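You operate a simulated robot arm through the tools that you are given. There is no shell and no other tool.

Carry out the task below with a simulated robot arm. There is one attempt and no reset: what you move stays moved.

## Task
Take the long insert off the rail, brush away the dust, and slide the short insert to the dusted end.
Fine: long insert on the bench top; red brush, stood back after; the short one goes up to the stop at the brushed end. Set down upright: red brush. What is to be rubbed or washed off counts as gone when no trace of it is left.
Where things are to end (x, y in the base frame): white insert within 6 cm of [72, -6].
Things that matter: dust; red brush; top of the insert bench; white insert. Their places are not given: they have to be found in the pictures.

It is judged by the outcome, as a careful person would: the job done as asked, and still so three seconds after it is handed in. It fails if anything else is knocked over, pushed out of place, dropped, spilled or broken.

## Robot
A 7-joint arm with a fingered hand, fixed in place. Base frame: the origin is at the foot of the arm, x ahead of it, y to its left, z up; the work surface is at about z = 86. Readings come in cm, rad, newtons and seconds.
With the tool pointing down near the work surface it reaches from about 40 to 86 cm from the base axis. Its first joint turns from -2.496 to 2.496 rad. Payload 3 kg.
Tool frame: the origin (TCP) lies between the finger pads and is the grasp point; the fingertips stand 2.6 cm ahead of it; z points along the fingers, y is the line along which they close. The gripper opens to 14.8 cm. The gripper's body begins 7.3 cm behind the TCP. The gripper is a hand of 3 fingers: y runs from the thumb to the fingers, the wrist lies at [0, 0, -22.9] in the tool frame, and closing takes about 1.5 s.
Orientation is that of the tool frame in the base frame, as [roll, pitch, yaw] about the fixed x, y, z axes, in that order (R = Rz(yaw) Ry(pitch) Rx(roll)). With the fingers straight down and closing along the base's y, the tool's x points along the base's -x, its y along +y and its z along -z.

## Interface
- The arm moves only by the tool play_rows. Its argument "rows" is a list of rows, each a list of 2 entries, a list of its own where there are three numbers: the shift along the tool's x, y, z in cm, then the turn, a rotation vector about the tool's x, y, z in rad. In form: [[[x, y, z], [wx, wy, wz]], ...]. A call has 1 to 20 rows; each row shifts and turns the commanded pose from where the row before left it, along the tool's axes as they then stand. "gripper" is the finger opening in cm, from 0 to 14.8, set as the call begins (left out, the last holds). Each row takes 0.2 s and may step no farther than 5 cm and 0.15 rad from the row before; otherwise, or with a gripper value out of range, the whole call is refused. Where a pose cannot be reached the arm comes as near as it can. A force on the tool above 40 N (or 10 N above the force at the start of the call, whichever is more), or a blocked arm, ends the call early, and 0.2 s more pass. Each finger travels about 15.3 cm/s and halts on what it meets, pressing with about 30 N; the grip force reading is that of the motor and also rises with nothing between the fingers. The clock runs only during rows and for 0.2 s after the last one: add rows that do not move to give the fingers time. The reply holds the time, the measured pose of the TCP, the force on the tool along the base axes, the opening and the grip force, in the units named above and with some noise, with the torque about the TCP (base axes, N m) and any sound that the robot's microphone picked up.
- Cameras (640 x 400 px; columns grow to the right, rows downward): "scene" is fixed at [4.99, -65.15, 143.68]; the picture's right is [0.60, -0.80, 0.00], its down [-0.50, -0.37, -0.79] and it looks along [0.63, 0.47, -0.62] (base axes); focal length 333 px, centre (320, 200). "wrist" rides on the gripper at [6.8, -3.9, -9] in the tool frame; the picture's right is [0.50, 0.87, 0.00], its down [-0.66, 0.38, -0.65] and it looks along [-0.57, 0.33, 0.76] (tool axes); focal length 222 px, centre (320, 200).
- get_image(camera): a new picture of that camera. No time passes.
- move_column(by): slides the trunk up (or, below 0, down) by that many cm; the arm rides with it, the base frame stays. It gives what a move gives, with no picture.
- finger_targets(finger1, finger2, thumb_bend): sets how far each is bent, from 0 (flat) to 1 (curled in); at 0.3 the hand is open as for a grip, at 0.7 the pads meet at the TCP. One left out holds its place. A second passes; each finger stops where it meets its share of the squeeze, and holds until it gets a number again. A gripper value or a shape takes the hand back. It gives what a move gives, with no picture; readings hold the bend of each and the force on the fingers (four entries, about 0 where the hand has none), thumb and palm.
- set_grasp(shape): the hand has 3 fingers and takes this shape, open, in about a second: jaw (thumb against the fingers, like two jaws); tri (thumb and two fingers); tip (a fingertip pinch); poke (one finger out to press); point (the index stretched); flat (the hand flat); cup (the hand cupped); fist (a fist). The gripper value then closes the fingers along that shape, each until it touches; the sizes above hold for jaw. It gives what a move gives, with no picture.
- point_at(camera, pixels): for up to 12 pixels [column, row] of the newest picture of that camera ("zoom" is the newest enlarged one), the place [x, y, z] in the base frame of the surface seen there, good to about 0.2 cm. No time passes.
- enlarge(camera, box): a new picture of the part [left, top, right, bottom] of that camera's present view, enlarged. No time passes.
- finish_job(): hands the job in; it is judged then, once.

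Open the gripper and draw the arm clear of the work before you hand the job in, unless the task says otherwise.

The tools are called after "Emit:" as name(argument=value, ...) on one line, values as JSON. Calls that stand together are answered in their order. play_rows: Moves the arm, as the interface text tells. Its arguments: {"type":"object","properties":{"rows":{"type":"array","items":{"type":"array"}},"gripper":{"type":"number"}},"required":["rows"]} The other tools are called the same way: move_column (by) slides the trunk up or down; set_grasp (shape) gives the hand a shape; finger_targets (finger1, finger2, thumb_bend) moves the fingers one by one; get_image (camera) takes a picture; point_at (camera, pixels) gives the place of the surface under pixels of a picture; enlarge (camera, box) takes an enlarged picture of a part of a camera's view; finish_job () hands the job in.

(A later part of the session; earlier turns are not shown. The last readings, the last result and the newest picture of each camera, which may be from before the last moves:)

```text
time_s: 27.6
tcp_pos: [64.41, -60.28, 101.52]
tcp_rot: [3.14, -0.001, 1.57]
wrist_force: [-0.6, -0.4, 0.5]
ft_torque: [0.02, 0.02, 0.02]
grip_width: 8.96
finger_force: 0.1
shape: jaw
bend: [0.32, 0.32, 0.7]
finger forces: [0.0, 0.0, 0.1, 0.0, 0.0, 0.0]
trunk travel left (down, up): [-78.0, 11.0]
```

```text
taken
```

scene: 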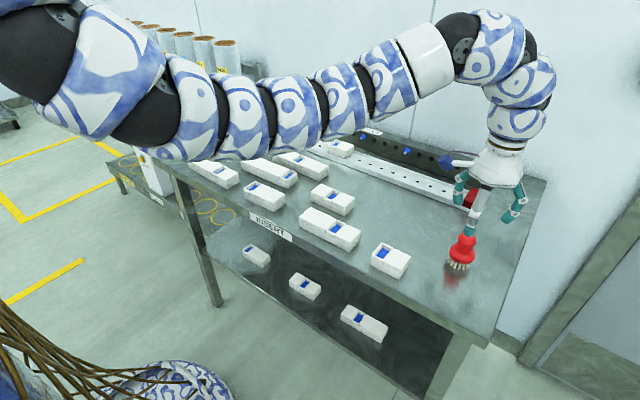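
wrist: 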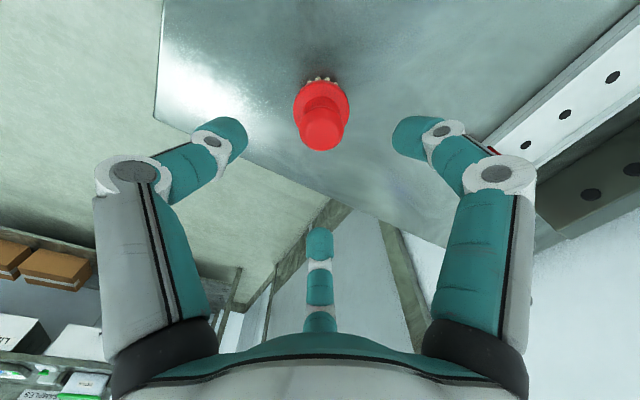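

The knob's top appears at (322, 138), close to where the tool axis meets that height (320, 141). I verify with measured points.

Emit:
point_at(camera="wrist", pixels=[[322, 137], [305, 130], [341, 130], [322, 147], [322, 112], [297, 105], [347, 105], [322, 82]])

Emit:
enlarge(camera="wrist", box=[256, 50, 384, 170])

```text
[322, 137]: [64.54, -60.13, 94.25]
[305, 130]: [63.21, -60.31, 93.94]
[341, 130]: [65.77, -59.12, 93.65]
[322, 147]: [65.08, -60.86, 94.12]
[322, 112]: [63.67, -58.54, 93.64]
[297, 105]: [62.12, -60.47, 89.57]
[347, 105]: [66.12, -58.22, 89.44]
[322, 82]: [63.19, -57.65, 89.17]
```

```text
3.33 times, centred on (320, 110) of wrist
```

zoom: 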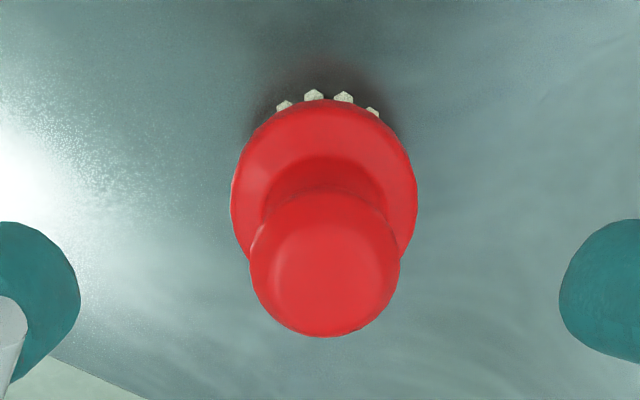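

The tool axis is centred on the knob. I descend 8.9 cm with the trunk so the pads meet the knob, tips staying above the skirt (z 89.5).

Emit:
move_column(by=-8.9)

Emit:
get_image(camera="wrist")

Emit:
enlarge(camera="scene", box=[410, 180, 538, 290])

```text
time_s: 28.8
tcp_pos: [64.56, -60.18, 92.74]
tcp_rot: [-3.14, 0.001, 1.571]
wrist_force: [0.9, 0.3, -0.2]
ft_torque: [-0.02, 0.0, -0.01]
grip_width: 8.94
finger_force: 0.1
shape: jaw
bend: [0.32, 0.32, 0.7]
finger forces: [0.0, 0.0, 0.0, 0.0, 0.0, 0.0]
trunk travel left (down, up): [-69.1, 19.9]
```

```text
taken
```

wrist: 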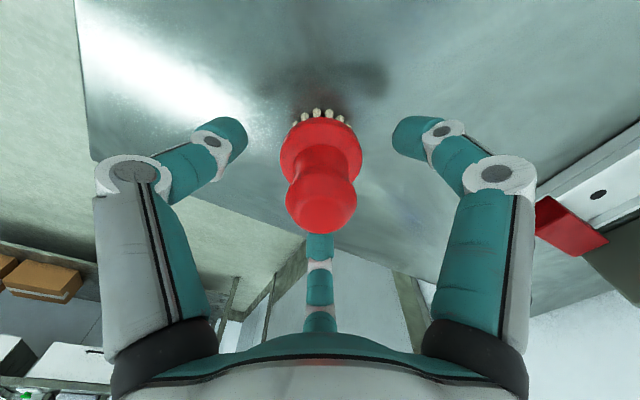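

```text
3.64 times, centred on (474, 235) of scene
```

zoom: 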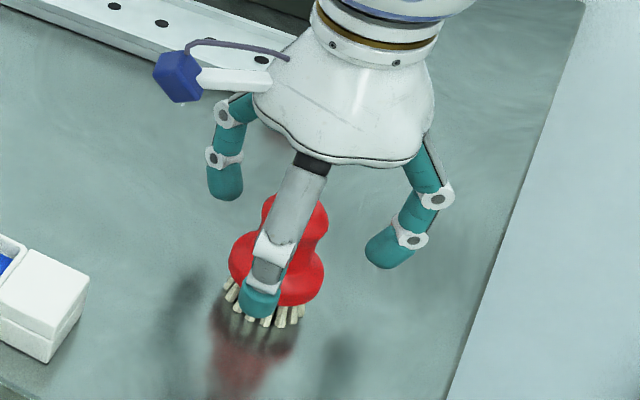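

The brush is centred between the three digits. I close on it.

Emit:
play_rows(rows=[[[0, 0, 0], [0, 0, 0]], [[0, 0, 0], [0, 0, 0]], [[0, 0, 0], [0, 0, 0]], [[0, 0, 0], [0, 0, 0]], [[0, 0, 0], [0, 0, 0]], [[0, 0, 0], [0, 0, 0]], [[0, 0, 0], [0, 0, 0]], [[0, 0, 0], [0, 0, 0]]], gripper=2)

Emit:
get_image(camera="wrist")

Emit:
enlarge(camera="scene", box=[410, 180, 538, 290])

```text
time_s: 30.6
tcp_pos: [64.51, -60.32, 92.78]
tcp_rot: [3.141, 0.0, 1.571]
wrist_force: [-0.3, 0.1, 0.1]
ft_torque: [0.0, 0.01, -0.02]
grip_width: 2.84
finger_force: 30.4
shape: jaw
bend: [0.75, 0.75, 0.7]
finger forces: [27.0, 26.7, 0.1, 0.0, 26.9, 0.1]
trunk travel left (down, up): [-69.1, 19.9]
```

```text
taken
```

wrist: 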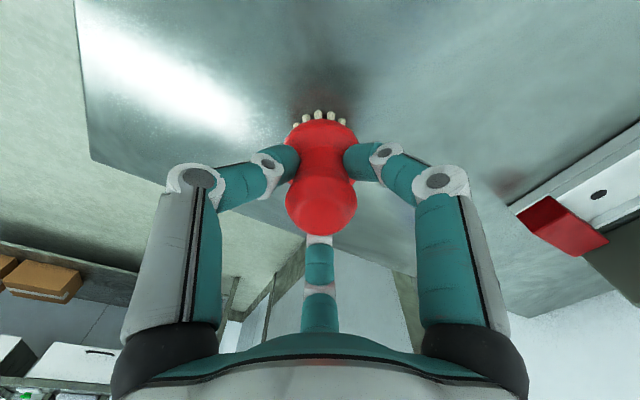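

```text
3.64 times, centred on (474, 235) of scene
```

zoom: 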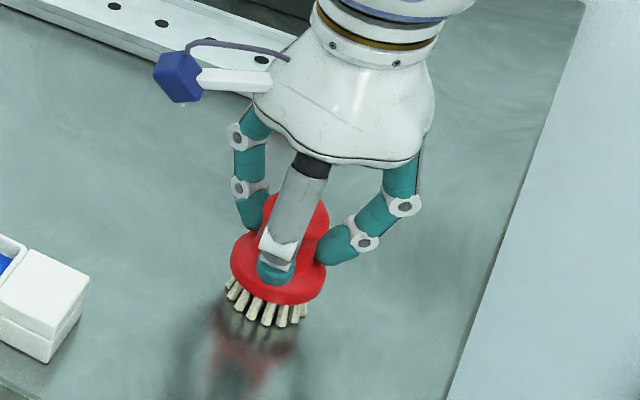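

Held at the neck with about 27 N from each digit. I lift by 9 cm with the trunk.

Emit:
move_column(by=9)

Emit:
get_image(camera="wrist")

```text
time_s: 31.9
tcp_pos: [64.61, -60.22, 101.6]
tcp_rot: [3.141, 0.0, 1.57]
wrist_force: [-0.2, 0.8, 0.0]
ft_torque: [0.0, -0.03, 0.01]
grip_width: 2.81
finger_force: 30.2
shape: jaw
bend: [0.75, 0.75, 0.7]
finger forces: [27.2, 26.6, 0.1, 0.1, 26.9, 0.1]
trunk travel left (down, up): [-78.1, 10.9]
```

```text
taken
```

wrist: 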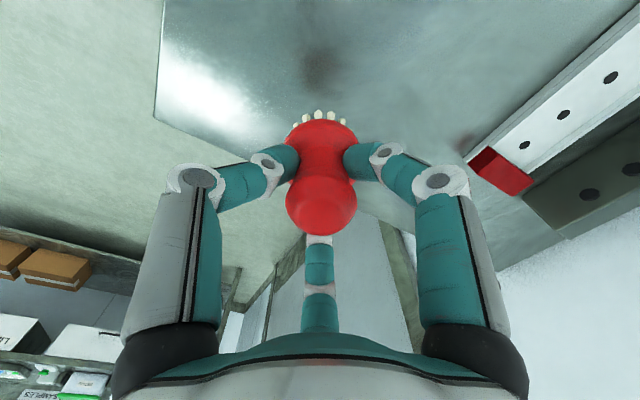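

The brush is lifted and upright in the hand. I carry it toward the rail's left part at (86.85, 13), well above everything.

Emit:
play_rows(rows=[[[4.067, 1.239, 0], [0, 0, 0]], [[4.067, 1.239, 0], [0, 0, 0]], [[4.067, 1.239, 0], [0, 0, 0]], [[4.067, 1.239, 0], [0, 0, 0]], [[4.067, 1.239, 0], [0, 0, 0]], [[4.067, 1.239, 0], [0, 0, 0]], [[4.067, 1.239, 0], [0, 0, 0]], [[4.067, 1.239, 0], [0, 0, 0]], [[4.067, 1.239, 0], [0, 0, 0]], [[4.067, 1.239, 0], [0, 0, 0]], [[4.067, 1.239, 0], [0, 0, 0]], [[4.067, 1.239, 0], [0, 0, 0]], [[4.067, 1.239, 0], [0, 0, 0]], [[4.067, 1.239, 0], [0, 0, 0]], [[4.067, 1.239, 0], [0, 0, 0]], [[4.067, 1.239, 0], [0, 0, 0]], [[4.067, 1.239, 0], [0, 0, 0]], [[4.067, 1.239, 0], [0, 0, 0]], [[0, 0, 0], [0, 0, 0]]])

Emit:
get_image(camera="scene")

Emit:
get_image(camera="wrist")

```text
time_s: 35.9
tcp_pos: [86.09, 13.35, 101.92]
tcp_rot: [3.141, 0.001, 1.574]
wrist_force: [-1.0, 1.1, 0.3]
ft_torque: [-0.05, -0.01, 0.0]
grip_width: 2.8
finger_force: 30.0
shape: jaw
bend: [0.75, 0.75, 0.7]
finger forces: [27.5, 27.1, 0.0, 0.1, 27.0, 0.0]
out of reach, approached as far as the arm can: row 18
trunk travel left (down, up): [-78.1, 10.9]
```

```text
taken
```

scene: 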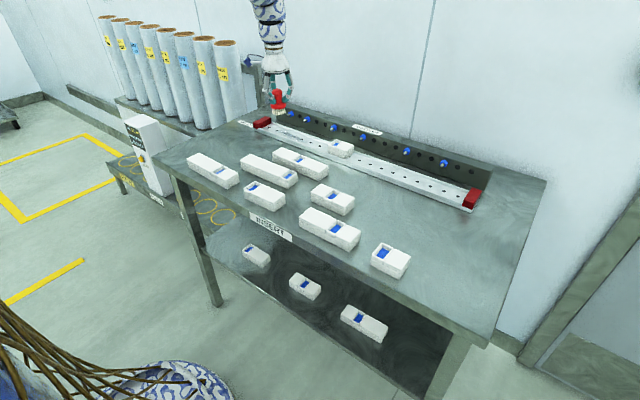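

```text
taken
```

wrist: 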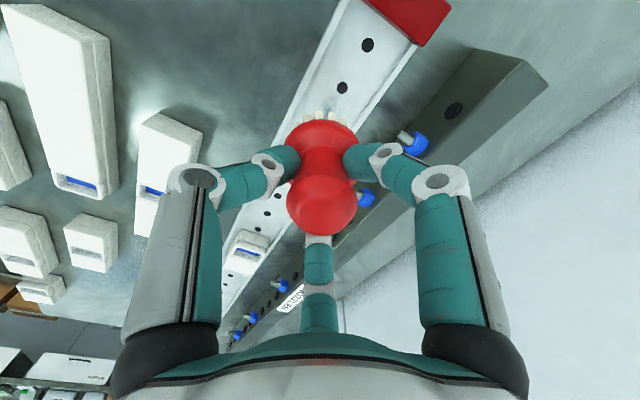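

The arm is at its limit at (86.1, 13.4, 101.9); higher relative to the shoulder it reaches farther, so I raise the hand 8 cm with 0.75 cm toward +x, to then ride down with the trunk.

Emit:
play_rows(rows=[[[0, 0, -2], [0, 0, 0]], [[0, 0, -2], [0, 0, 0]], [[0, 0, -2], [0, 0, 0]], [[0, 0, -2], [0, 0, 0]], [[0, 0.4, 0], [0, 0, 0]], [[0, 0.35, 0], [0, 0, 0]], [[0, 0, 0], [0, 0, 0]]])

```text
time_s: 37.5
tcp_pos: [87.11, 12.84, 109.89]
tcp_rot: [-3.141, -0.002, 1.57]
wrist_force: [-0.6, 0.1, -0.7]
ft_torque: [-0.04, 0.03, 0.0]
grip_width: 2.8
finger_force: 29.7
shape: jaw
bend: [0.75, 0.75, 0.7]
finger forces: [27.6, 26.8, 0.1, 0.0, 26.8, 0.1]
trunk travel left (down, up): [-78.1, 10.9]
```

Reached. Now I go to y≈17 and x≈86.9 up here to be sure the whole sweep is reachable.

Emit:
play_rows(rows=[[[-3, -0.05, 0], [0, 0, 0]], [[-3, -0.05, 0], [0, 0, 0]], [[-3, -0.05, 0], [0, 0, 0]], [[-3, -0.05, 0], [0, 0, 0]], [[0, 0, 0], [0, 0, 0]]])

Emit:
play_rows(rows=[[[4, 0, 0], [0, 0, 0]], [[4, 0, 0], [0, 0, 0]], [[4, 0, 0], [0, 0, 0]], [[4.2, 0, 0], [0, 0, 0]], [[0, 0, 0], [0, 0, 0]]])

```text
time_s: 38.7
tcp_pos: [86.77, 0.71, 109.75]
tcp_rot: [3.141, 0.0, 1.57]
wrist_force: [0.6, -0.1, -1.3]
ft_torque: [0.0, -0.04, -0.04]
grip_width: 2.79
finger_force: 30.4
shape: jaw
bend: [0.75, 0.75, 0.7]
finger forces: [27.4, 26.7, 0.0, 0.1, 26.5, 0.0]
trunk travel left (down, up): [-78.1, 10.9]
```

```text
time_s: 39.9
tcp_pos: [86.82, 16.09, 109.95]
tcp_rot: [-3.141, 0.001, 1.573]
wrist_force: [-0.9, -0.3, -0.6]
ft_torque: [0.01, 0.0, 0.0]
grip_width: 2.8
finger_force: 29.6
shape: jaw
bend: [0.75, 0.75, 0.7]
finger forces: [27.7, 27.0, 0.0, 0.0, 26.8, 0.1]
out of reach, approached as far as the arm can: row 4
trunk travel left (down, up): [-78.1, 10.9]
```

The sweep y 0.7–16 is reachable. I check the dust's extent and the stop's face in the picture before going down.

Emit:
enlarge(camera="scene", box=[248, 108, 328, 158])

Emit:
point_at(camera="zoom", pixels=[[240, 180], [255, 195], [280, 175], [330, 235], [420, 250], [440, 230], [390, 215], [350, 190], [150, 150], [98, 160], [170, 110], [330, 200]])

Emit:
get_image(camera="wrist")

```text
8.00 times, centred on (288, 133) of scene
```

zoom: 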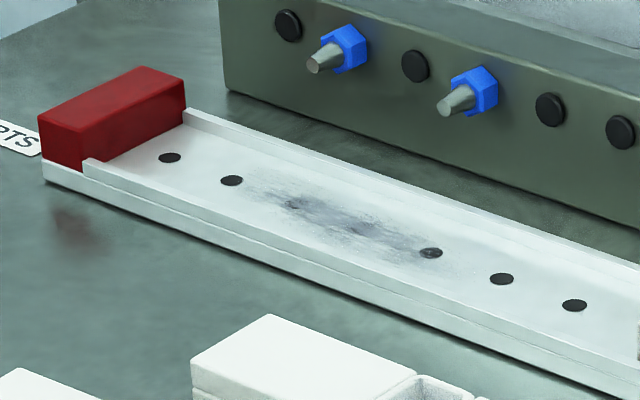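

```text
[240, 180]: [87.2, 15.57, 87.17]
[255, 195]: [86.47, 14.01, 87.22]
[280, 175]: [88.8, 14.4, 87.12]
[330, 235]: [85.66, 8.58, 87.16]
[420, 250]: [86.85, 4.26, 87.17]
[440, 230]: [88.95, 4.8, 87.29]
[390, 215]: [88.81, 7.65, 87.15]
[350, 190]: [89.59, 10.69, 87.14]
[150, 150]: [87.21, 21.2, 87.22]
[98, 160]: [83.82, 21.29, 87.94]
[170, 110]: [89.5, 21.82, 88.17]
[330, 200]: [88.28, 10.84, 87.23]
```

```text
taken
```

wrist: 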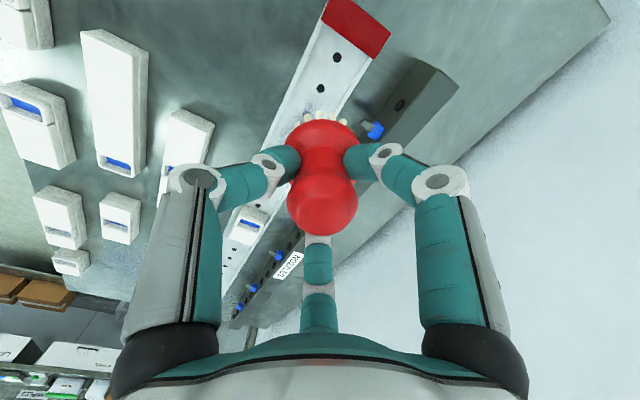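

Dust covers about y 3–15.5, x 85.3–89.2; the stop face is at y≈21.7. I ride down 15.2 cm to hover just above the rail floor.

Emit:
move_column(by=-15.2)

Emit:
get_image(camera="scene")

Emit:
enlarge(camera="scene", box=[240, 70, 336, 160])

Emit:
get_image(camera="wrist")

```text
time_s: 41.7
tcp_pos: [86.93, 15.89, 94.68]
tcp_rot: [-3.141, -0.001, 1.57]
wrist_force: [0.0, 0.1, 0.1]
ft_torque: [0.01, -0.02, 0.03]
grip_width: 2.82
finger_force: 30.2
shape: jaw
bend: [0.75, 0.75, 0.7]
finger forces: [27.6, 27.1, 0.1, 0.0, 26.8, 0.0]
trunk travel left (down, up): [-62.9, 26.1]
```

```text
taken
```

scene: 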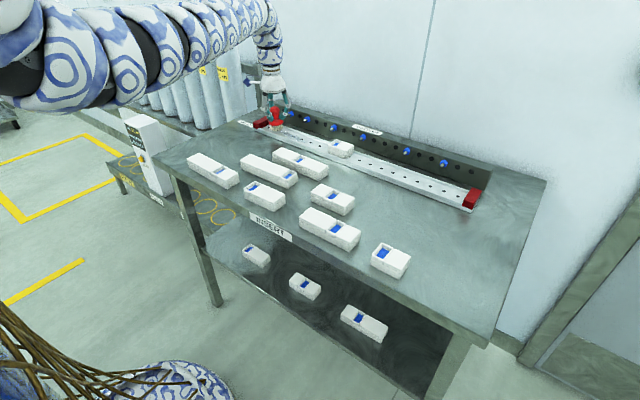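

```text
4.44 times, centred on (288, 115) of scene
```

zoom: 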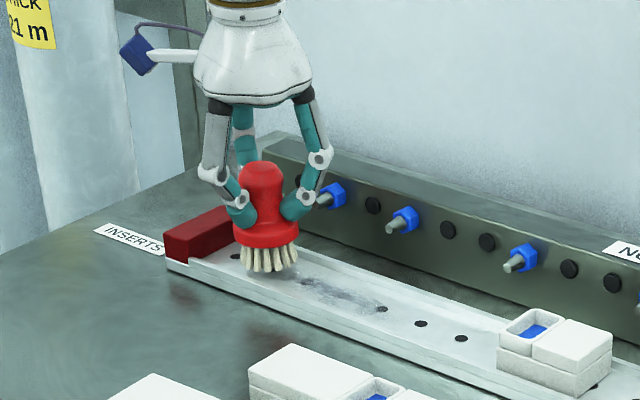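

```text
taken
```

wrist: 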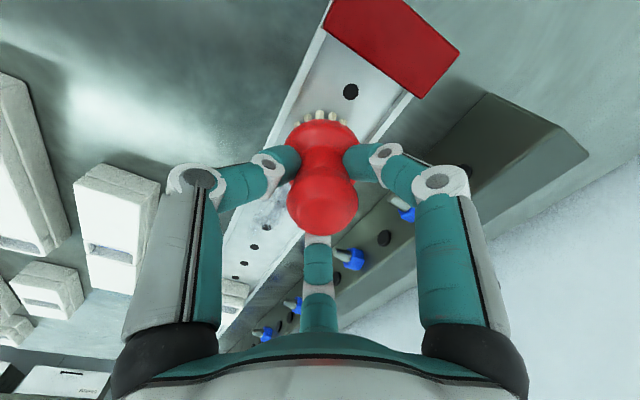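

The brush hovers inside the rail line, clear of the stop. I lower it by small steps until the bristles touch the floor.

Emit:
play_rows(rows=[[[0, 0, 0.3], [0, 0, 0]], [[0, 0, 0.3], [0, 0, 0]], [[0, 0, 0], [0, 0, 0]]])

Emit:
play_rows(rows=[[[0, 0, 0.15], [0, 0, 0]], [[0, 0, 0], [0, 0, 0]]])

Emit:
play_rows(rows=[[[0, 0, 0.15], [0, 0, 0]], [[0, 0, 0], [0, 0, 0]]])

Emit:
enlarge(camera="scene", box=[240, 90, 320, 150])

```text
time_s: 42.5
tcp_pos: [86.93, 15.95, 94.1]
tcp_rot: [3.141, -0.001, 1.571]
wrist_force: [0.7, -0.3, -0.4]
ft_torque: [-0.02, -0.04, 0.0]
grip_width: 2.8
finger_force: 30.5
shape: jaw
bend: [0.75, 0.75, 0.7]
finger forces: [27.5, 27.0, 0.0, 0.0, 26.7, 0.0]
trunk travel left (down, up): [-62.9, 26.1]
```

```text
time_s: 43.1
tcp_pos: [86.73, 16.06, 94.06]
tcp_rot: [-3.14, 0.0, 1.57]
wrist_force: [-0.5, -0.1, -0.8]
ft_torque: [0.03, -0.01, 0.05]
grip_width: 2.78
finger_force: 30.3
shape: jaw
bend: [0.75, 0.75, 0.7]
finger forces: [27.6, 27.0, 0.1, 0.0, 26.6, 0.1]
trunk travel left (down, up): [-62.9, 26.1]
```

```text
time_s: 43.7
tcp_pos: [86.81, 15.91, 93.86]
tcp_rot: [3.141, 0.0, 1.571]
wrist_force: [-0.1, -0.6, 1.1]
ft_torque: [0.05, -0.01, 0.01]
grip_width: 2.8
finger_force: 29.7
shape: jaw
bend: [0.75, 0.75, 0.7]
finger forces: [27.9, 27.2, 0.0, 0.1, 26.8, 0.0]
trunk travel left (down, up): [-62.9, 26.1]
```

```text
6.67 times, centred on (280, 120) of scene
```

zoom: 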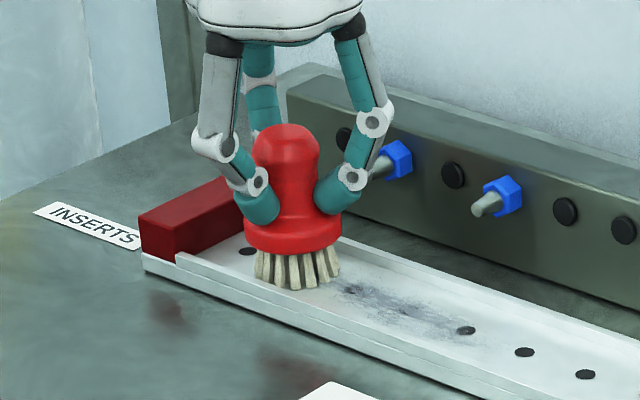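

Nearly touching (z force just turned positive). One more small step down.

Emit:
play_rows(rows=[[[0, 0, 0.12], [0, 0, 0]], [[0, 0, 0], [0, 0, 0]]])

```text
time_s: 44.3
tcp_pos: [86.76, 15.95, 93.8]
tcp_rot: [3.14, 0.0, 1.569]
wrist_force: [2.3, 0.6, 11.0]
ft_torque: [0.12, -0.07, -0.02]
grip_width: 2.81
finger_force: 29.8
shape: jaw
bend: [0.76, 0.75, 0.7]
finger forces: [32.3, 29.7, 0.0, 0.1, 27.0, 0.1]
trunk travel left (down, up): [-62.9, 26.1]
```

Contact with 11 N. I sweep along −y from 16 to about 1.

Emit:
play_rows(rows=[[[-1, 0, 0], [0, 0, 0]], [[-1, 0, 0], [0, 0, 0]], [[-1, 0, 0], [0, 0, 0]], [[-1, 0, 0], [0, 0, 0]], [[-1, 0, 0], [0, 0, 0]], [[-1, 0, 0], [0, 0, 0]], [[-1, 0, 0], [0, 0, 0]], [[-1, 0, 0], [0, 0, 0]], [[-1, 0, 0], [0, 0, 0]], [[-1, 0, 0], [0, 0, 0]], [[-1, 0, 0], [0, 0, 0]], [[-1, 0, 0], [0, 0, 0]], [[-1, 0, 0], [0, 0, 0]], [[-1, 0, 0], [0, 0, 0]], [[-1, 0, 0], [0, 0, 0]], [[0, 0, 0], [0, 0, 0]]])

Emit:
enlarge(camera="scene", box=[248, 90, 344, 160])

```text
time_s: 47.7
tcp_pos: [86.76, 0.91, 93.81]
tcp_rot: [3.139, 0.001, 1.571]
wrist_force: [1.5, 4.3, 14.8]
ft_torque: [0.32, -0.14, 0.05]
grip_width: 2.82
finger_force: 30.1
shape: jaw
bend: [0.76, 0.75, 0.7]
finger forces: [39.2, 27.8, 0.0, 0.0, 28.9, 0.0]
trunk travel left (down, up): [-62.9, 26.1]
```

```text
5.71 times, centred on (296, 125) of scene
```

zoom: 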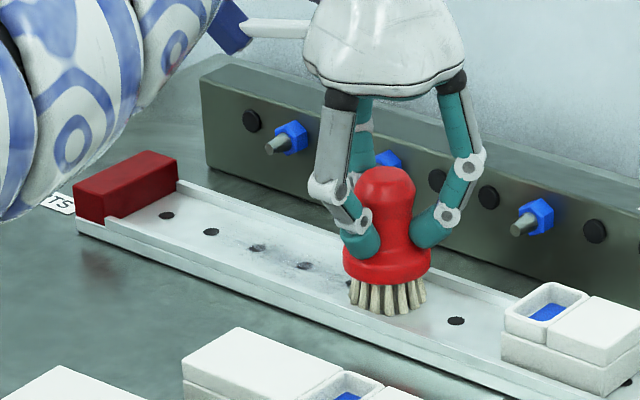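

Most dust is gone; faint traces remain around zoom (300, 265). I sweep back with a 0.25 cm shift toward +x, then again the other way with a shift toward −x.

Emit:
play_rows(rows=[[[0, 0.25, 0], [0, 0, 0]], [[1, 0, 0], [0, 0, 0]], [[1, 0, 0], [0, 0, 0]], [[1, 0, 0], [0, 0, 0]], [[1, 0, 0], [0, 0, 0]], [[1, 0, 0], [0, 0, 0]], [[1, 0, 0], [0, 0, 0]], [[1, 0, 0], [0, 0, 0]], [[1, 0, 0], [0, 0, 0]], [[1, 0, 0], [0, 0, 0]], [[1, 0, 0], [0, 0, 0]], [[1, 0, 0], [0, 0, 0]], [[1, 0, 0], [0, 0, 0]], [[1, 0, 0], [0, 0, 0]], [[1, 0, 0], [0, 0, 0]], [[0.8, 0, 0], [0, 0, 0]], [[0, 0, 0], [0, 0, 0]]])

Emit:
play_rows(rows=[[[0, -0.4, 0], [0, 0, 0]], [[-1, 0, 0], [0, 0, 0]], [[-1, 0, 0], [0, 0, 0]], [[-1, 0, 0], [0, 0, 0]], [[-1, 0, 0], [0, 0, 0]], [[-1, 0, 0], [0, 0, 0]], [[-1, 0, 0], [0, 0, 0]], [[-1, 0, 0], [0, 0, 0]], [[-1, 0, 0], [0, 0, 0]], [[-1, 0, 0], [0, 0, 0]], [[-1, 0, 0], [0, 0, 0]], [[-1, 0, 0], [0, 0, 0]], [[-1, 0, 0], [0, 0, 0]], [[-1, 0, 0], [0, 0, 0]], [[-1, 0, 0], [0, 0, 0]], [[-1, 0, 0], [0, 0, 0]], [[0, 0, 0], [0, 0, 0]]])

Emit:
enlarge(camera="scene", box=[248, 90, 344, 160])

```text
time_s: 51.3
tcp_pos: [86.63, 15.4, 93.74]
tcp_rot: [-3.141, 0.0, 1.57]
wrist_force: [1.1, -2.3, 8.3]
ft_torque: [-0.08, -0.12, -0.04]
grip_width: 2.82
finger_force: 30.3
shape: jaw
bend: [0.76, 0.75, 0.7]
finger forces: [30.6, 34.0, 0.0, 0.0, 28.5, 0.0]
out of reach, approached as far as the arm can: row 16
trunk travel left (down, up): [-62.9, 26.1]
```

```text
time_s: 54.9
tcp_pos: [86.14, 0.58, 93.9]
tcp_rot: [3.14, 0.0, 1.571]
wrist_force: [2.6, 1.3, 2.5]
ft_torque: [0.09, -0.17, -0.01]
grip_width: 2.82
finger_force: 29.9
shape: jaw
bend: [0.76, 0.75, 0.7]
finger forces: [32.7, 31.7, 0.1, 0.0, 27.1, 0.0]
trunk travel left (down, up): [-62.9, 26.1]
```

```text
5.71 times, centred on (296, 125) of scene
```

zoom: 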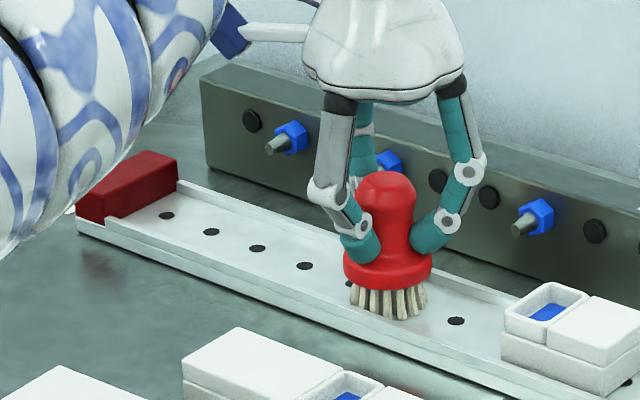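

The floor looks clean. I press a touch more (0.08 cm), shift to x≈86.9 and make one more pass back and forth for certainty.

Emit:
point_at(camera="zoom", pixels=[[40, 150], [100, 110], [170, 60], [10, 230]])

Emit:
play_rows(rows=[[[0, 0.35, 0.08], [0, 0, 0]], [[0, 0.35, 0], [0, 0, 0]], [[1, 0, 0], [0, 0, 0]], [[1, 0, 0], [0, 0, 0]], [[1, 0, 0], [0, 0, 0]], [[1, 0, 0], [0, 0, 0]], [[1, 0, 0], [0, 0, 0]], [[1, 0, 0], [0, 0, 0]], [[1, 0, 0], [0, 0, 0]], [[1, 0, 0], [0, 0, 0]], [[1, 0, 0], [0, 0, 0]], [[1, 0, 0], [0, 0, 0]], [[1, 0, 0], [0, 0, 0]], [[1, 0, 0], [0, 0, 0]], [[1, 0, 0], [0, 0, 0]], [[1, 0, 0], [0, 0, 0]], [[0.8, 0, 0], [0, 0, 0]], [[0, 0, 0], [0, 0, 0]]])

Emit:
play_rows(rows=[[[0, 0.2, 0], [0, 0, 0]], [[-1, 0, 0], [0, 0, 0]], [[-1, 0, 0], [0, 0, 0]], [[-1, 0, 0], [0, 0, 0]], [[-1, 0, 0], [0, 0, 0]], [[-1, 0, 0], [0, 0, 0]], [[-1, 0, 0], [0, 0, 0]], [[-1, 0, 0], [0, 0, 0]], [[-1, 0, 0], [0, 0, 0]], [[-1, 0, 0], [0, 0, 0]], [[-1, 0, 0], [0, 0, 0]], [[-1, 0, 0], [0, 0, 0]], [[-1, 0, 0], [0, 0, 0]], [[-1, 0, 0], [0, 0, 0]], [[-1, 0, 0], [0, 0, 0]], [[-1, 0, 0], [0, 0, 0]], [[0, 0, 0], [0, 0, 0]]])

```text
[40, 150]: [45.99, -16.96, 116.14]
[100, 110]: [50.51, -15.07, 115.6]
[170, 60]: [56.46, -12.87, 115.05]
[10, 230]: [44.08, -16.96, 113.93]
```

```text
time_s: 58.7
tcp_pos: [86.87, 15.3, 93.81]
tcp_rot: [3.14, 0.001, 1.571]
wrist_force: [0.8, -2.9, 11.9]
ft_torque: [-0.2, -0.2, -0.02]
grip_width: 2.83
finger_force: 29.7
shape: jaw
bend: [0.76, 0.76, 0.7]
finger forces: [30.8, 37.3, 0.0, 0.0, 29.6, 0.0]
trunk travel left (down, up): [-62.9, 26.1]
```

```text
time_s: 62.3
tcp_pos: [87.14, 0.31, 93.65]
tcp_rot: [3.141, 0.0, 1.571]
wrist_force: [-0.3, 4.5, 12.9]
ft_torque: [0.37, -0.18, 0.05]
grip_width: 2.84
finger_force: 30.6
shape: jaw
bend: [0.76, 0.76, 0.7]
finger forces: [41.4, 28.2, 0.0, 0.0, 29.8, 0.1]
trunk travel left (down, up): [-62.9, 26.1]
```

Both passes kept contact (about 12 N). I lift off with the trunk and inspect the rail.

Emit:
move_column(by=10)

Emit:
enlarge(camera="scene", box=[248, 108, 328, 158])

Emit:
get_image(camera="scene")

Emit:
get_image(camera="wrist")

```text
time_s: 63.6
tcp_pos: [87.15, 0.34, 103.6]
tcp_rot: [-3.14, 0.0, 1.571]
wrist_force: [0.0, 0.3, -0.8]
ft_torque: [0.01, 0.03, -0.02]
grip_width: 2.8
finger_force: 30.1
shape: jaw
bend: [0.76, 0.76, 0.7]
finger forces: [30.9, 29.1, 0.0, 0.0, 28.5, 0.1]
trunk travel left (down, up): [-72.9, 16.1]
```

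```text
8.00 times, centred on (288, 133) of scene
```

zoom: 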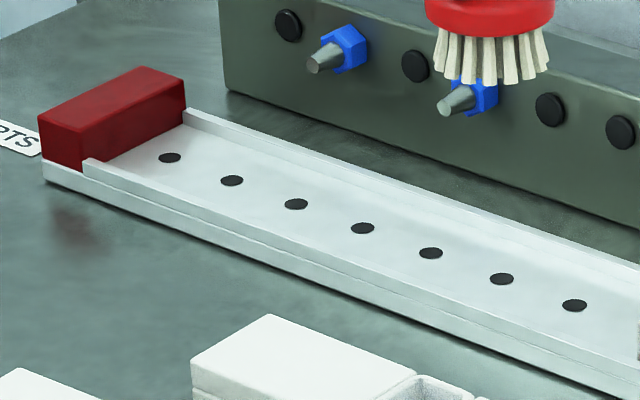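

```text
taken
```

scene: 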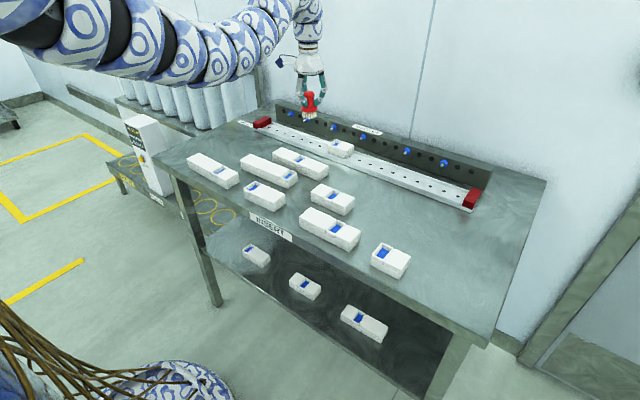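

```text
taken
```

wrist: 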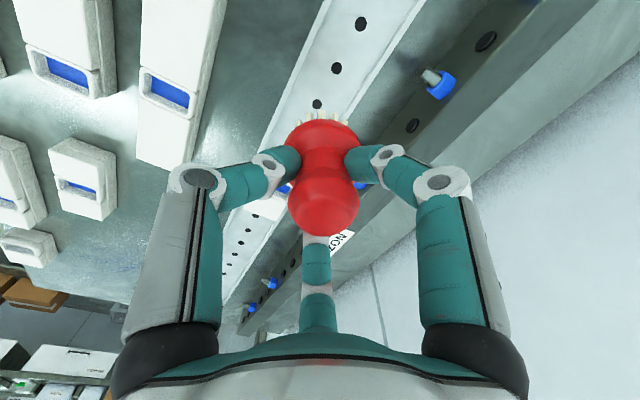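

The rail floor is spotless between the holes. I carry the brush back to its spot (64.5, −60.3) at this height.

Emit:
play_rows(rows=[[[-3.79, -1.416, 0], [0, 0, 0]], [[-3.79, -1.416, 0], [0, 0, 0]], [[-3.79, -1.416, 0], [0, 0, 0]], [[-3.79, -1.416, 0], [0, 0, 0]], [[-3.79, -1.416, 0], [0, 0, 0]], [[-3.79, -1.416, 0], [0, 0, 0]], [[-3.79, -1.416, 0], [0, 0, 0]], [[-3.79, -1.416, 0], [0, 0, 0]], [[-3.79, -1.416, 0], [0, 0, 0]], [[-3.79, -1.416, 0], [0, 0, 0]], [[-3.79, -1.416, 0], [0, 0, 0]], [[-3.79, -1.416, 0], [0, 0, 0]], [[-3.79, -1.416, 0], [0, 0, 0]], [[-3.79, -1.416, 0], [0, 0, 0]], [[-3.79, -1.416, 0], [0, 0, 0]], [[-3.79, -1.416, 0], [0, 0, 0]], [[0, 0, 0], [0, 0, 0]], [[0, 0, 0], [0, 0, 0]]])

Emit:
get_image(camera="scene")

Emit:
get_image(camera="wrist")

```text
time_s: 67.4
tcp_pos: [64.45, -58.98, 102.94]
tcp_rot: [-3.141, 0.0, 1.57]
wrist_force: [0.3, -0.1, -0.6]
ft_torque: [-0.01, -0.01, 0.0]
grip_width: 2.83
finger_force: 30.5
shape: jaw
bend: [0.76, 0.76, 0.7]
finger forces: [29.0, 28.6, 0.1, 0.0, 27.5, 0.0]
out of reach, approached as far as the arm can: row 8
trunk travel left (down, up): [-72.9, 16.1]
```

```text
taken
```

scene: 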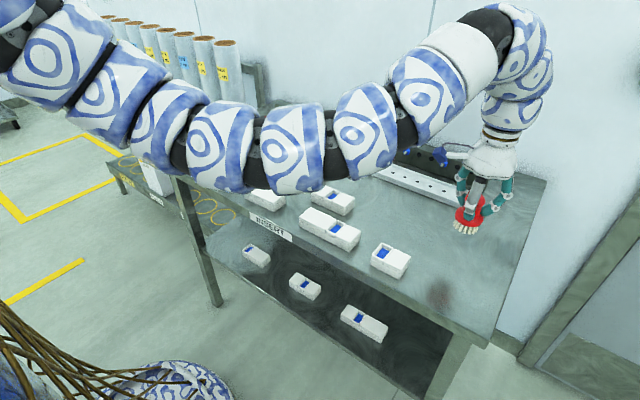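

```text
taken
```

wrist: 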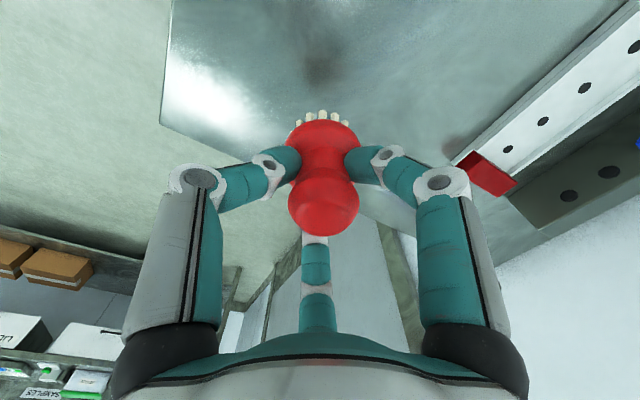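

At (64.5, −59.0); I need −1.3 cm in y. The forearm now sags over the bench in the picture, so I measure its underside before descending.

Emit:
point_at(camera="scene", pixels=[[235, 188], [290, 190], [340, 178], [400, 148], [170, 165], [300, 150]])

Emit:
play_rows(rows=[[[-1.3, 0, 0], [0, 0, 0]], [[0, 0, 0], [0, 0, 0]]])

```text
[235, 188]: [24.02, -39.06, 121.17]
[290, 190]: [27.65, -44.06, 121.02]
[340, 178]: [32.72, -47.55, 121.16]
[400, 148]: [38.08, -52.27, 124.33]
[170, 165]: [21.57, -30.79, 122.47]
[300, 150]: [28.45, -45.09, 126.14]
```

```text
time_s: 68.0
tcp_pos: [64.4, -60.26, 102.74]
tcp_rot: [-3.141, 0.002, 1.572]
wrist_force: [0.2, -0.3, -0.5]
ft_torque: [0.0, -0.02, -0.04]
grip_width: 2.84
finger_force: 29.9
shape: jaw
bend: [0.76, 0.76, 0.7]
finger forces: [29.1, 28.5, 0.1, 0.0, 27.4, 0.0]
trunk travel left (down, up): [-72.9, 16.1]
```

The arm is high enough (z≈120). I ride down 9.7 cm, then feel for the bench.

Emit:
move_column(by=-9.7)

Emit:
play_rows(rows=[[[0, 0, 0.15], [0, 0, 0]], [[0, 0, 0], [0, 0, 0]]])

Emit:
play_rows(rows=[[[0, 0, 0.12], [0, 0, 0]], [[0, 0, 0], [0, 0, 0]]])

Emit:
enlarge(camera="scene", box=[410, 180, 538, 290])

```text
time_s: 69.3
tcp_pos: [64.39, -60.13, 93.19]
tcp_rot: [-3.141, -0.002, 1.571]
wrist_force: [-0.3, 0.8, 0.1]
ft_torque: [0.01, 0.02, 0.03]
grip_width: 2.87
finger_force: 29.9
shape: jaw
bend: [0.76, 0.76, 0.7]
finger forces: [28.9, 28.7, 0.0, 0.0, 27.5, 0.0]
trunk travel left (down, up): [-63.2, 25.8]
```

```text
time_s: 69.9
tcp_pos: [64.33, -60.13, 93.0]
tcp_rot: [-3.141, -0.001, 1.572]
wrist_force: [-0.2, -0.1, -0.9]
ft_torque: [0.03, 0.01, -0.01]
grip_width: 2.85
finger_force: 29.7
shape: jaw
bend: [0.76, 0.76, 0.7]
finger forces: [28.9, 28.6, 0.0, 0.0, 27.5, 0.1]
trunk travel left (down, up): [-63.2, 25.8]
```

```text
time_s: 70.5
tcp_pos: [64.51, -60.25, 92.78]
tcp_rot: [3.141, 0.001, 1.57]
wrist_force: [0.3, 0.0, 0.0]
ft_torque: [0.0, -0.02, 0.01]
grip_width: 2.83
finger_force: 29.7
shape: jaw
bend: [0.76, 0.76, 0.7]
finger forces: [29.1, 28.5, 0.0, 0.1, 27.4, 0.1]
trunk travel left (down, up): [-63.2, 25.8]
```

```text
3.64 times, centred on (474, 235) of scene
```

zoom: 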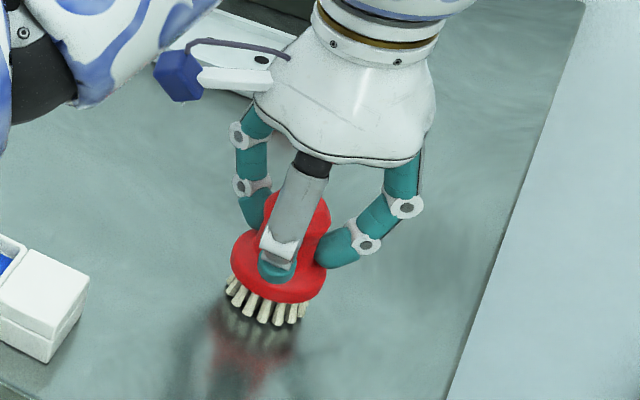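

Not yet in contact; small steps further down.

Emit:
play_rows(rows=[[[0, 0, 0.1], [0, 0, 0]], [[0, 0, 0], [0, 0, 0]]])

Emit:
play_rows(rows=[[[0, 0, 0.08], [0, 0, 0]], [[0, 0, 0], [0, 0, 0]]])

```text
time_s: 71.1
tcp_pos: [64.51, -60.23, 92.7]
tcp_rot: [3.14, 0.001, 1.569]
wrist_force: [0.5, 0.2, -0.9]
ft_torque: [0.0, -0.02, 0.02]
grip_width: 2.87
finger_force: 29.6
shape: jaw
bend: [0.76, 0.76, 0.7]
finger forces: [28.9, 28.7, 0.1, 0.0, 27.5, 0.0]
trunk travel left (down, up): [-63.2, 25.8]
```

```text
time_s: 71.7
tcp_pos: [64.49, -60.23, 92.7]
tcp_rot: [3.141, -0.002, 1.571]
wrist_force: [1.0, 0.3, -0.7]
ft_torque: [0.02, 0.0, 0.01]
grip_width: 2.86
finger_force: 30.1
shape: jaw
bend: [0.76, 0.76, 0.7]
finger forces: [28.9, 28.6, 0.0, 0.0, 27.5, 0.1]
trunk travel left (down, up): [-63.2, 25.8]
```

Still free; continuing in 0.08 cm steps.

Emit:
play_rows(rows=[[[0, 0, 0.08], [0, 0, 0]], [[0, 0, 0], [0, 0, 0]]])

Emit:
play_rows(rows=[[[0, 0, 0.08], [0, 0, 0]], [[0, 0, 0], [0, 0, 0]]])

```text
time_s: 72.3
tcp_pos: [64.4, -60.22, 92.49]
tcp_rot: [-3.141, -0.001, 1.57]
wrist_force: [0.0, 0.6, 0.5]
ft_torque: [0.01, -0.01, 0.0]
grip_width: 2.85
finger_force: 30.1
shape: jaw
bend: [0.76, 0.76, 0.7]
finger forces: [29.2, 28.6, 0.0, 0.0, 27.5, 0.0]
trunk travel left (down, up): [-63.2, 25.8]
```

```text
time_s: 72.9
tcp_pos: [64.37, -60.22, 92.58]
tcp_rot: [3.141, -0.001, 1.57]
wrist_force: [-0.5, -1.4, 3.6]
ft_torque: [0.04, -0.05, 0.04]
grip_width: 2.85
finger_force: 30.2
shape: jaw
bend: [0.76, 0.76, 0.7]
finger forces: [30.5, 29.8, 0.0, 0.1, 27.7, 0.0]
trunk travel left (down, up): [-63.2, 25.8]
```

Contact (3.6 N). I open slowly: 4 cm, then 9.

Emit:
play_rows(rows=[[[0, 0, 0], [0, 0, 0]], [[0, 0, 0], [0, 0, 0]], [[0, 0, 0], [0, 0, 0]]], gripper=4)

Emit:
play_rows(rows=[[[0, 0, 0], [0, 0, 0]], [[0, 0, 0], [0, 0, 0]], [[0, 0, 0], [0, 0, 0]], [[0, 0, 0], [0, 0, 0]], [[0, 0, 0], [0, 0, 0]]], gripper=9)

Emit:
get_image(camera="wrist")

Emit:
enlarge(camera="scene", box=[410, 180, 538, 290])

```text
time_s: 73.7
tcp_pos: [64.42, -60.14, 92.56]
tcp_rot: [-3.141, 0.0, 1.571]
wrist_force: [0.2, 0.2, -1.2]
ft_torque: [-0.01, 0.01, 0.0]
grip_width: 3.96
finger_force: 0.0
shape: jaw
bend: [0.76, 0.76, 0.7]
finger forces: [0.0, 0.1, 0.1, 0.0, 0.0, 0.0]
trunk travel left (down, up): [-63.2, 25.8]
```

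```text
time_s: 74.9
tcp_pos: [64.46, -60.1, 92.47]
tcp_rot: [-3.141, -0.001, 1.57]
wrist_force: [0.2, 0.5, 0.8]
ft_torque: [0.02, 0.0, -0.03]
grip_width: 8.95
finger_force: 0.0
shape: jaw
bend: [0.32, 0.32, 0.7]
finger forces: [0.1, 0.0, 0.1, 0.0, 0.0, 0.0]
trunk travel left (down, up): [-63.2, 25.8]
```

```text
taken
```

wrist: 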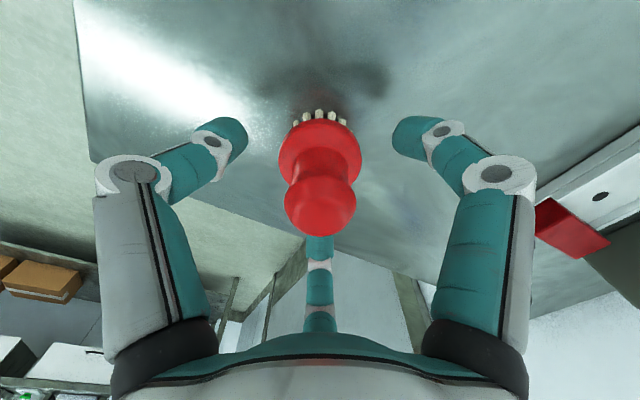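

```text
3.64 times, centred on (474, 235) of scene
```

zoom: 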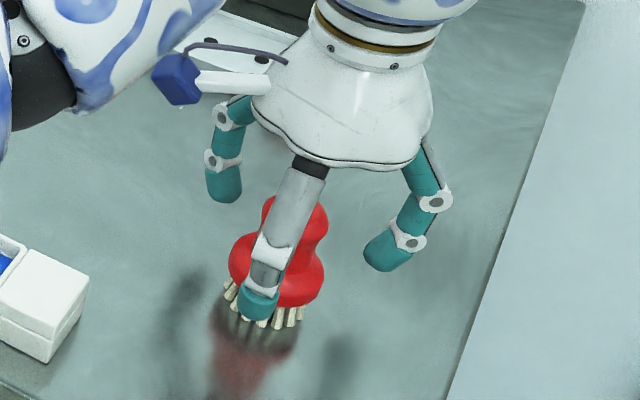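

The brush stands upright at its old place. I rise 11 cm with the trunk and look.

Emit:
move_column(by=11)

Emit:
get_image(camera="scene")

Emit:
enlarge(camera="scene", box=[300, 125, 380, 175])

Emit:
point_at(camera="zoom", pixels=[[220, 155], [250, 125], [420, 160], [380, 200], [235, 200], [370, 245], [420, 200], [440, 215], [205, 190], [380, 262], [300, 190], [395, 185]])

```text
time_s: 76.3
tcp_pos: [64.39, -60.3, 103.62]
tcp_rot: [-3.141, 0.001, 1.571]
wrist_force: [-0.6, 0.6, 0.9]
ft_torque: [0.03, -0.03, 0.0]
grip_width: 8.94
finger_force: 0.0
shape: jaw
bend: [0.32, 0.32, 0.7]
finger forces: [0.0, 0.1, 0.1, 0.0, 0.1, 0.1]
trunk travel left (down, up): [-74.2, 14.8]
```

```text
taken
```

scene: 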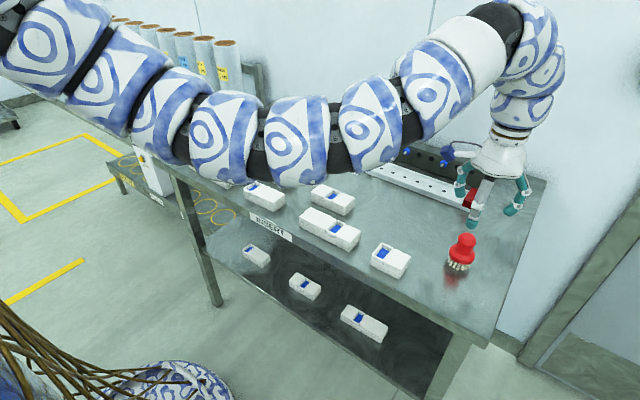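

```text
8.00 times, centred on (340, 150) of scene
```

zoom: 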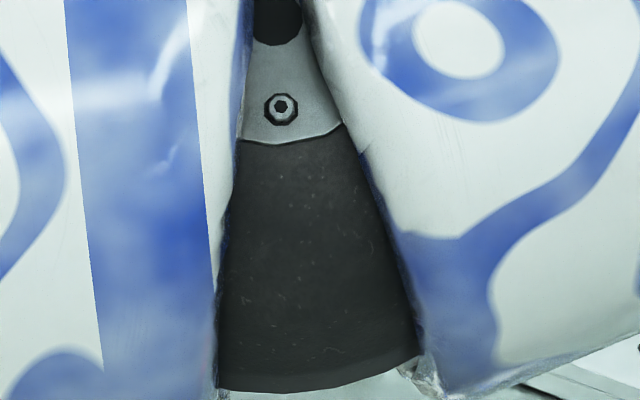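

```text
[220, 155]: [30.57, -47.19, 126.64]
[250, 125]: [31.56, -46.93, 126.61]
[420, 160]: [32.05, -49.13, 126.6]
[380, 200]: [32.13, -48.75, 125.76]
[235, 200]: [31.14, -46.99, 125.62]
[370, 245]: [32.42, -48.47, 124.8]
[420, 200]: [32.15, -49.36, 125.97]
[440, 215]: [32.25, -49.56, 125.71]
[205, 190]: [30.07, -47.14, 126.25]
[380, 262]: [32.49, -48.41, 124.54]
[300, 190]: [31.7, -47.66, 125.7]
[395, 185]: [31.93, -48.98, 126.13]
```

The brush stands fine at (460, 250). The arm hides the short insert, so I move toward (86.9, −28) behind it, closing the fingers on the way.

Emit:
play_rows(rows=[[[3.23, 2.25, 0], [0, 0, 0]], [[3.23, 2.25, 0], [0, 0, 0]], [[3.23, 2.25, 0], [0, 0, 0]], [[3.23, 2.25, 0], [0, 0, 0]], [[3.23, 2.25, 0], [0, 0, 0]], [[3.23, 2.25, 0], [0, 0, 0]], [[3.23, 2.25, 0], [0, 0, 0]], [[3.23, 2.25, 0], [0, 0, 0]], [[3.23, 2.25, 0], [0, 0, 0]], [[3.23, 2.25, 0], [0, 0, 0]], [[0, 0, 0], [0, 0, 0]], [[0, 0, 0], [0, 0, 0]]], gripper=0)

Emit:
get_image(camera="scene")

Emit:
get_image(camera="wrist")

```text
time_s: 78.9
tcp_pos: [86.91, -27.86, 103.5]
tcp_rot: [-3.141, 0.0, 1.571]
wrist_force: [0.9, -0.5, 0.1]
ft_torque: [0.05, -0.01, 0.0]
grip_width: 0.0
finger_force: 30.0
shape: jaw
bend: [0.7, 0.7, 0.7]
finger forces: [0.1, 0.0, 0.0, 0.0, 0.0, 0.0]
trunk travel left (down, up): [-74.2, 14.8]
```

```text
taken
```

scene: 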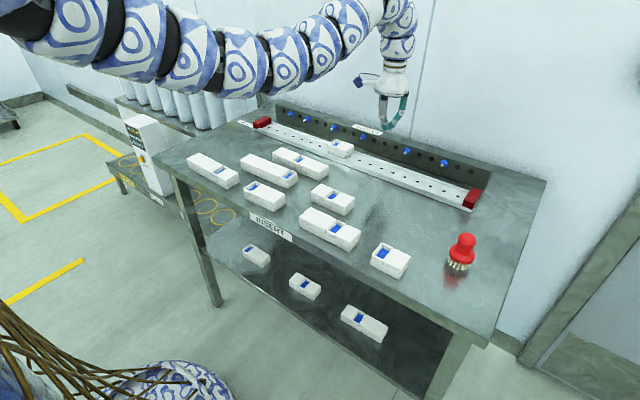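

```text
taken
```

wrist: 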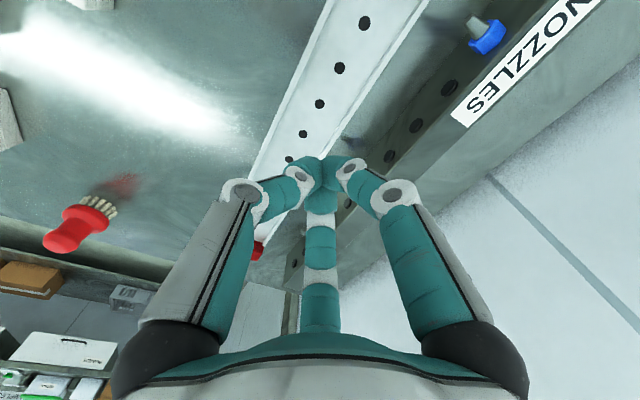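

Emit:
enlarge(camera="scene", box=[300, 125, 380, 175])

Emit:
enlarge(camera="wrist", box=[256, 130, 384, 250])

```text
8.00 times, centred on (340, 150) of scene
```

zoom: 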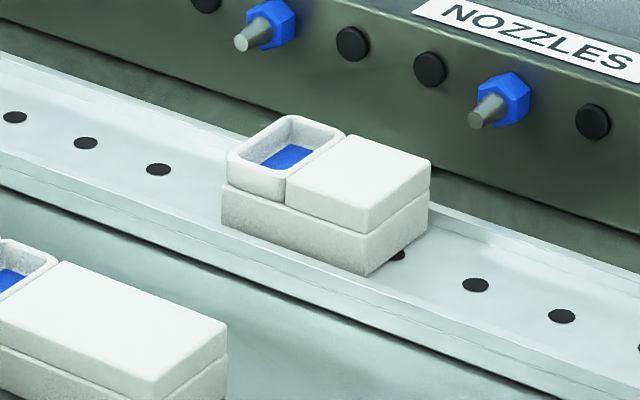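

```text
3.33 times, centred on (320, 190) of wrist
```

zoom: 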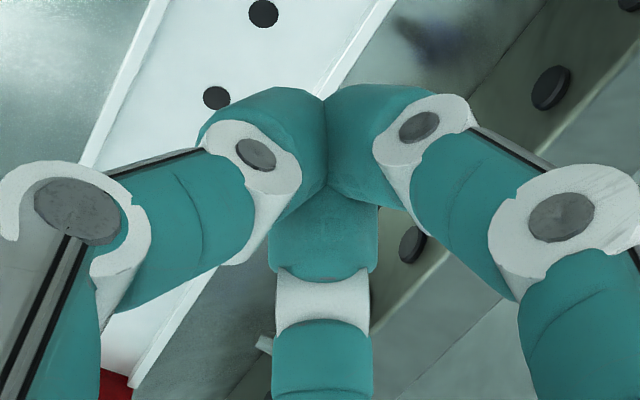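

The fingers are closed into a tight cluster, and the short insert's −y face is visible around scene (350, 153). I measure it.

Emit:
point_at(camera="scene", pixels=[[350, 153], [348, 155.5], [352, 150], [346.5, 154], [353, 147.5], [345, 151], [329, 148], [331, 143], [336, 141], [349, 143.5], [328.5, 151]])

Emit:
point_at(camera="wrist", pixels=[[300, 165], [320, 165], [340, 165], [320, 195], [305, 180], [340, 180], [320, 158]])

```text
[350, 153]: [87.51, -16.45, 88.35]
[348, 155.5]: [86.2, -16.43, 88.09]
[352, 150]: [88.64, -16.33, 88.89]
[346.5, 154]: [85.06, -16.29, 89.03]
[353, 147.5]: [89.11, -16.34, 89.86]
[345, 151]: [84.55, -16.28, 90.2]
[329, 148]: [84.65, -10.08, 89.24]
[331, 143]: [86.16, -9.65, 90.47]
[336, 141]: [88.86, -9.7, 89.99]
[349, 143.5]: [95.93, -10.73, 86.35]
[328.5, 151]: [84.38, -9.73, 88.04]
```

```text
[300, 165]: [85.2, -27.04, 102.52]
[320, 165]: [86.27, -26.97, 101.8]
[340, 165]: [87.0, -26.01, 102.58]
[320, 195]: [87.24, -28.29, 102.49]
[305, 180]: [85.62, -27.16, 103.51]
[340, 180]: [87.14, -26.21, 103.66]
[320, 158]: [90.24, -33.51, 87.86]
```

The short insert spans y −16.4 to about −9.3, x 84.4–89.2; the cluster's front is about 1.9 cm ahead of the TCP in +y. I first rehearse the push path up high (raise 1.8 cm, go to y≈13 and back) to check reach.

Emit:
play_rows(rows=[[[0, 0, -1.8], [0, 0, 0]], [[4, 0, 0], [0, 0, 0]], [[4, 0, 0], [0, 0, 0]], [[4, 0, 0], [0, 0, 0]], [[4, 0, 0], [0, 0, 0]], [[4, 0, 0], [0, 0, 0]], [[4, 0, 0], [0, 0, 0]], [[4, 0, 0], [0, 0, 0]], [[4, 0, 0], [0, 0, 0]], [[4, 0, 0], [0, 0, 0]], [[4, 0, 0], [0, 0, 0]], [[1, 0, 0], [0, 0, 0]], [[0, 0, 0], [0, 0, 0]]])

Emit:
play_rows(rows=[[[-4, 0, 0], [0, 0, 0]], [[-4, 0, 0], [0, 0, 0]], [[-4, 0, 0], [0, 0, 0]], [[-4, 0, 0], [0, 0, 0]], [[-4, 0, 0], [0, 0, 0]], [[-4, 0, 0], [0, 0, 0]], [[-4, 0, 0], [0, 0, 0]], [[-4, 0, 0], [0, 0, 0]], [[-4, 0, 0], [0, 0, 0]], [[0, 0, 0], [0, 0, 0]]])

```text
time_s: 81.7
tcp_pos: [87.14, 13.03, 105.4]
tcp_rot: [3.14, 0.001, 1.572]
wrist_force: [-0.3, 0.3, 0.7]
ft_torque: [-0.02, 0.01, 0.04]
grip_width: 0.01
finger_force: 30.7
shape: jaw
bend: [0.7, 0.7, 0.7]
finger forces: [0.0, 0.0, 0.0, 0.1, 0.1, 0.0]
trunk travel left (down, up): [-74.2, 14.8]
```

```text
time_s: 83.9
tcp_pos: [86.95, -23.0, 105.28]
tcp_rot: [-3.14, -0.002, 1.571]
wrist_force: [-0.7, 0.6, 0.9]
ft_torque: [-0.01, -0.01, -0.01]
grip_width: 0.0
finger_force: 30.1
shape: jaw
bend: [0.7, 0.7, 0.7]
finger forces: [0.1, 0.0, 0.1, 0.0, 0.0, 0.0]
trunk travel left (down, up): [-74.2, 14.8]
```

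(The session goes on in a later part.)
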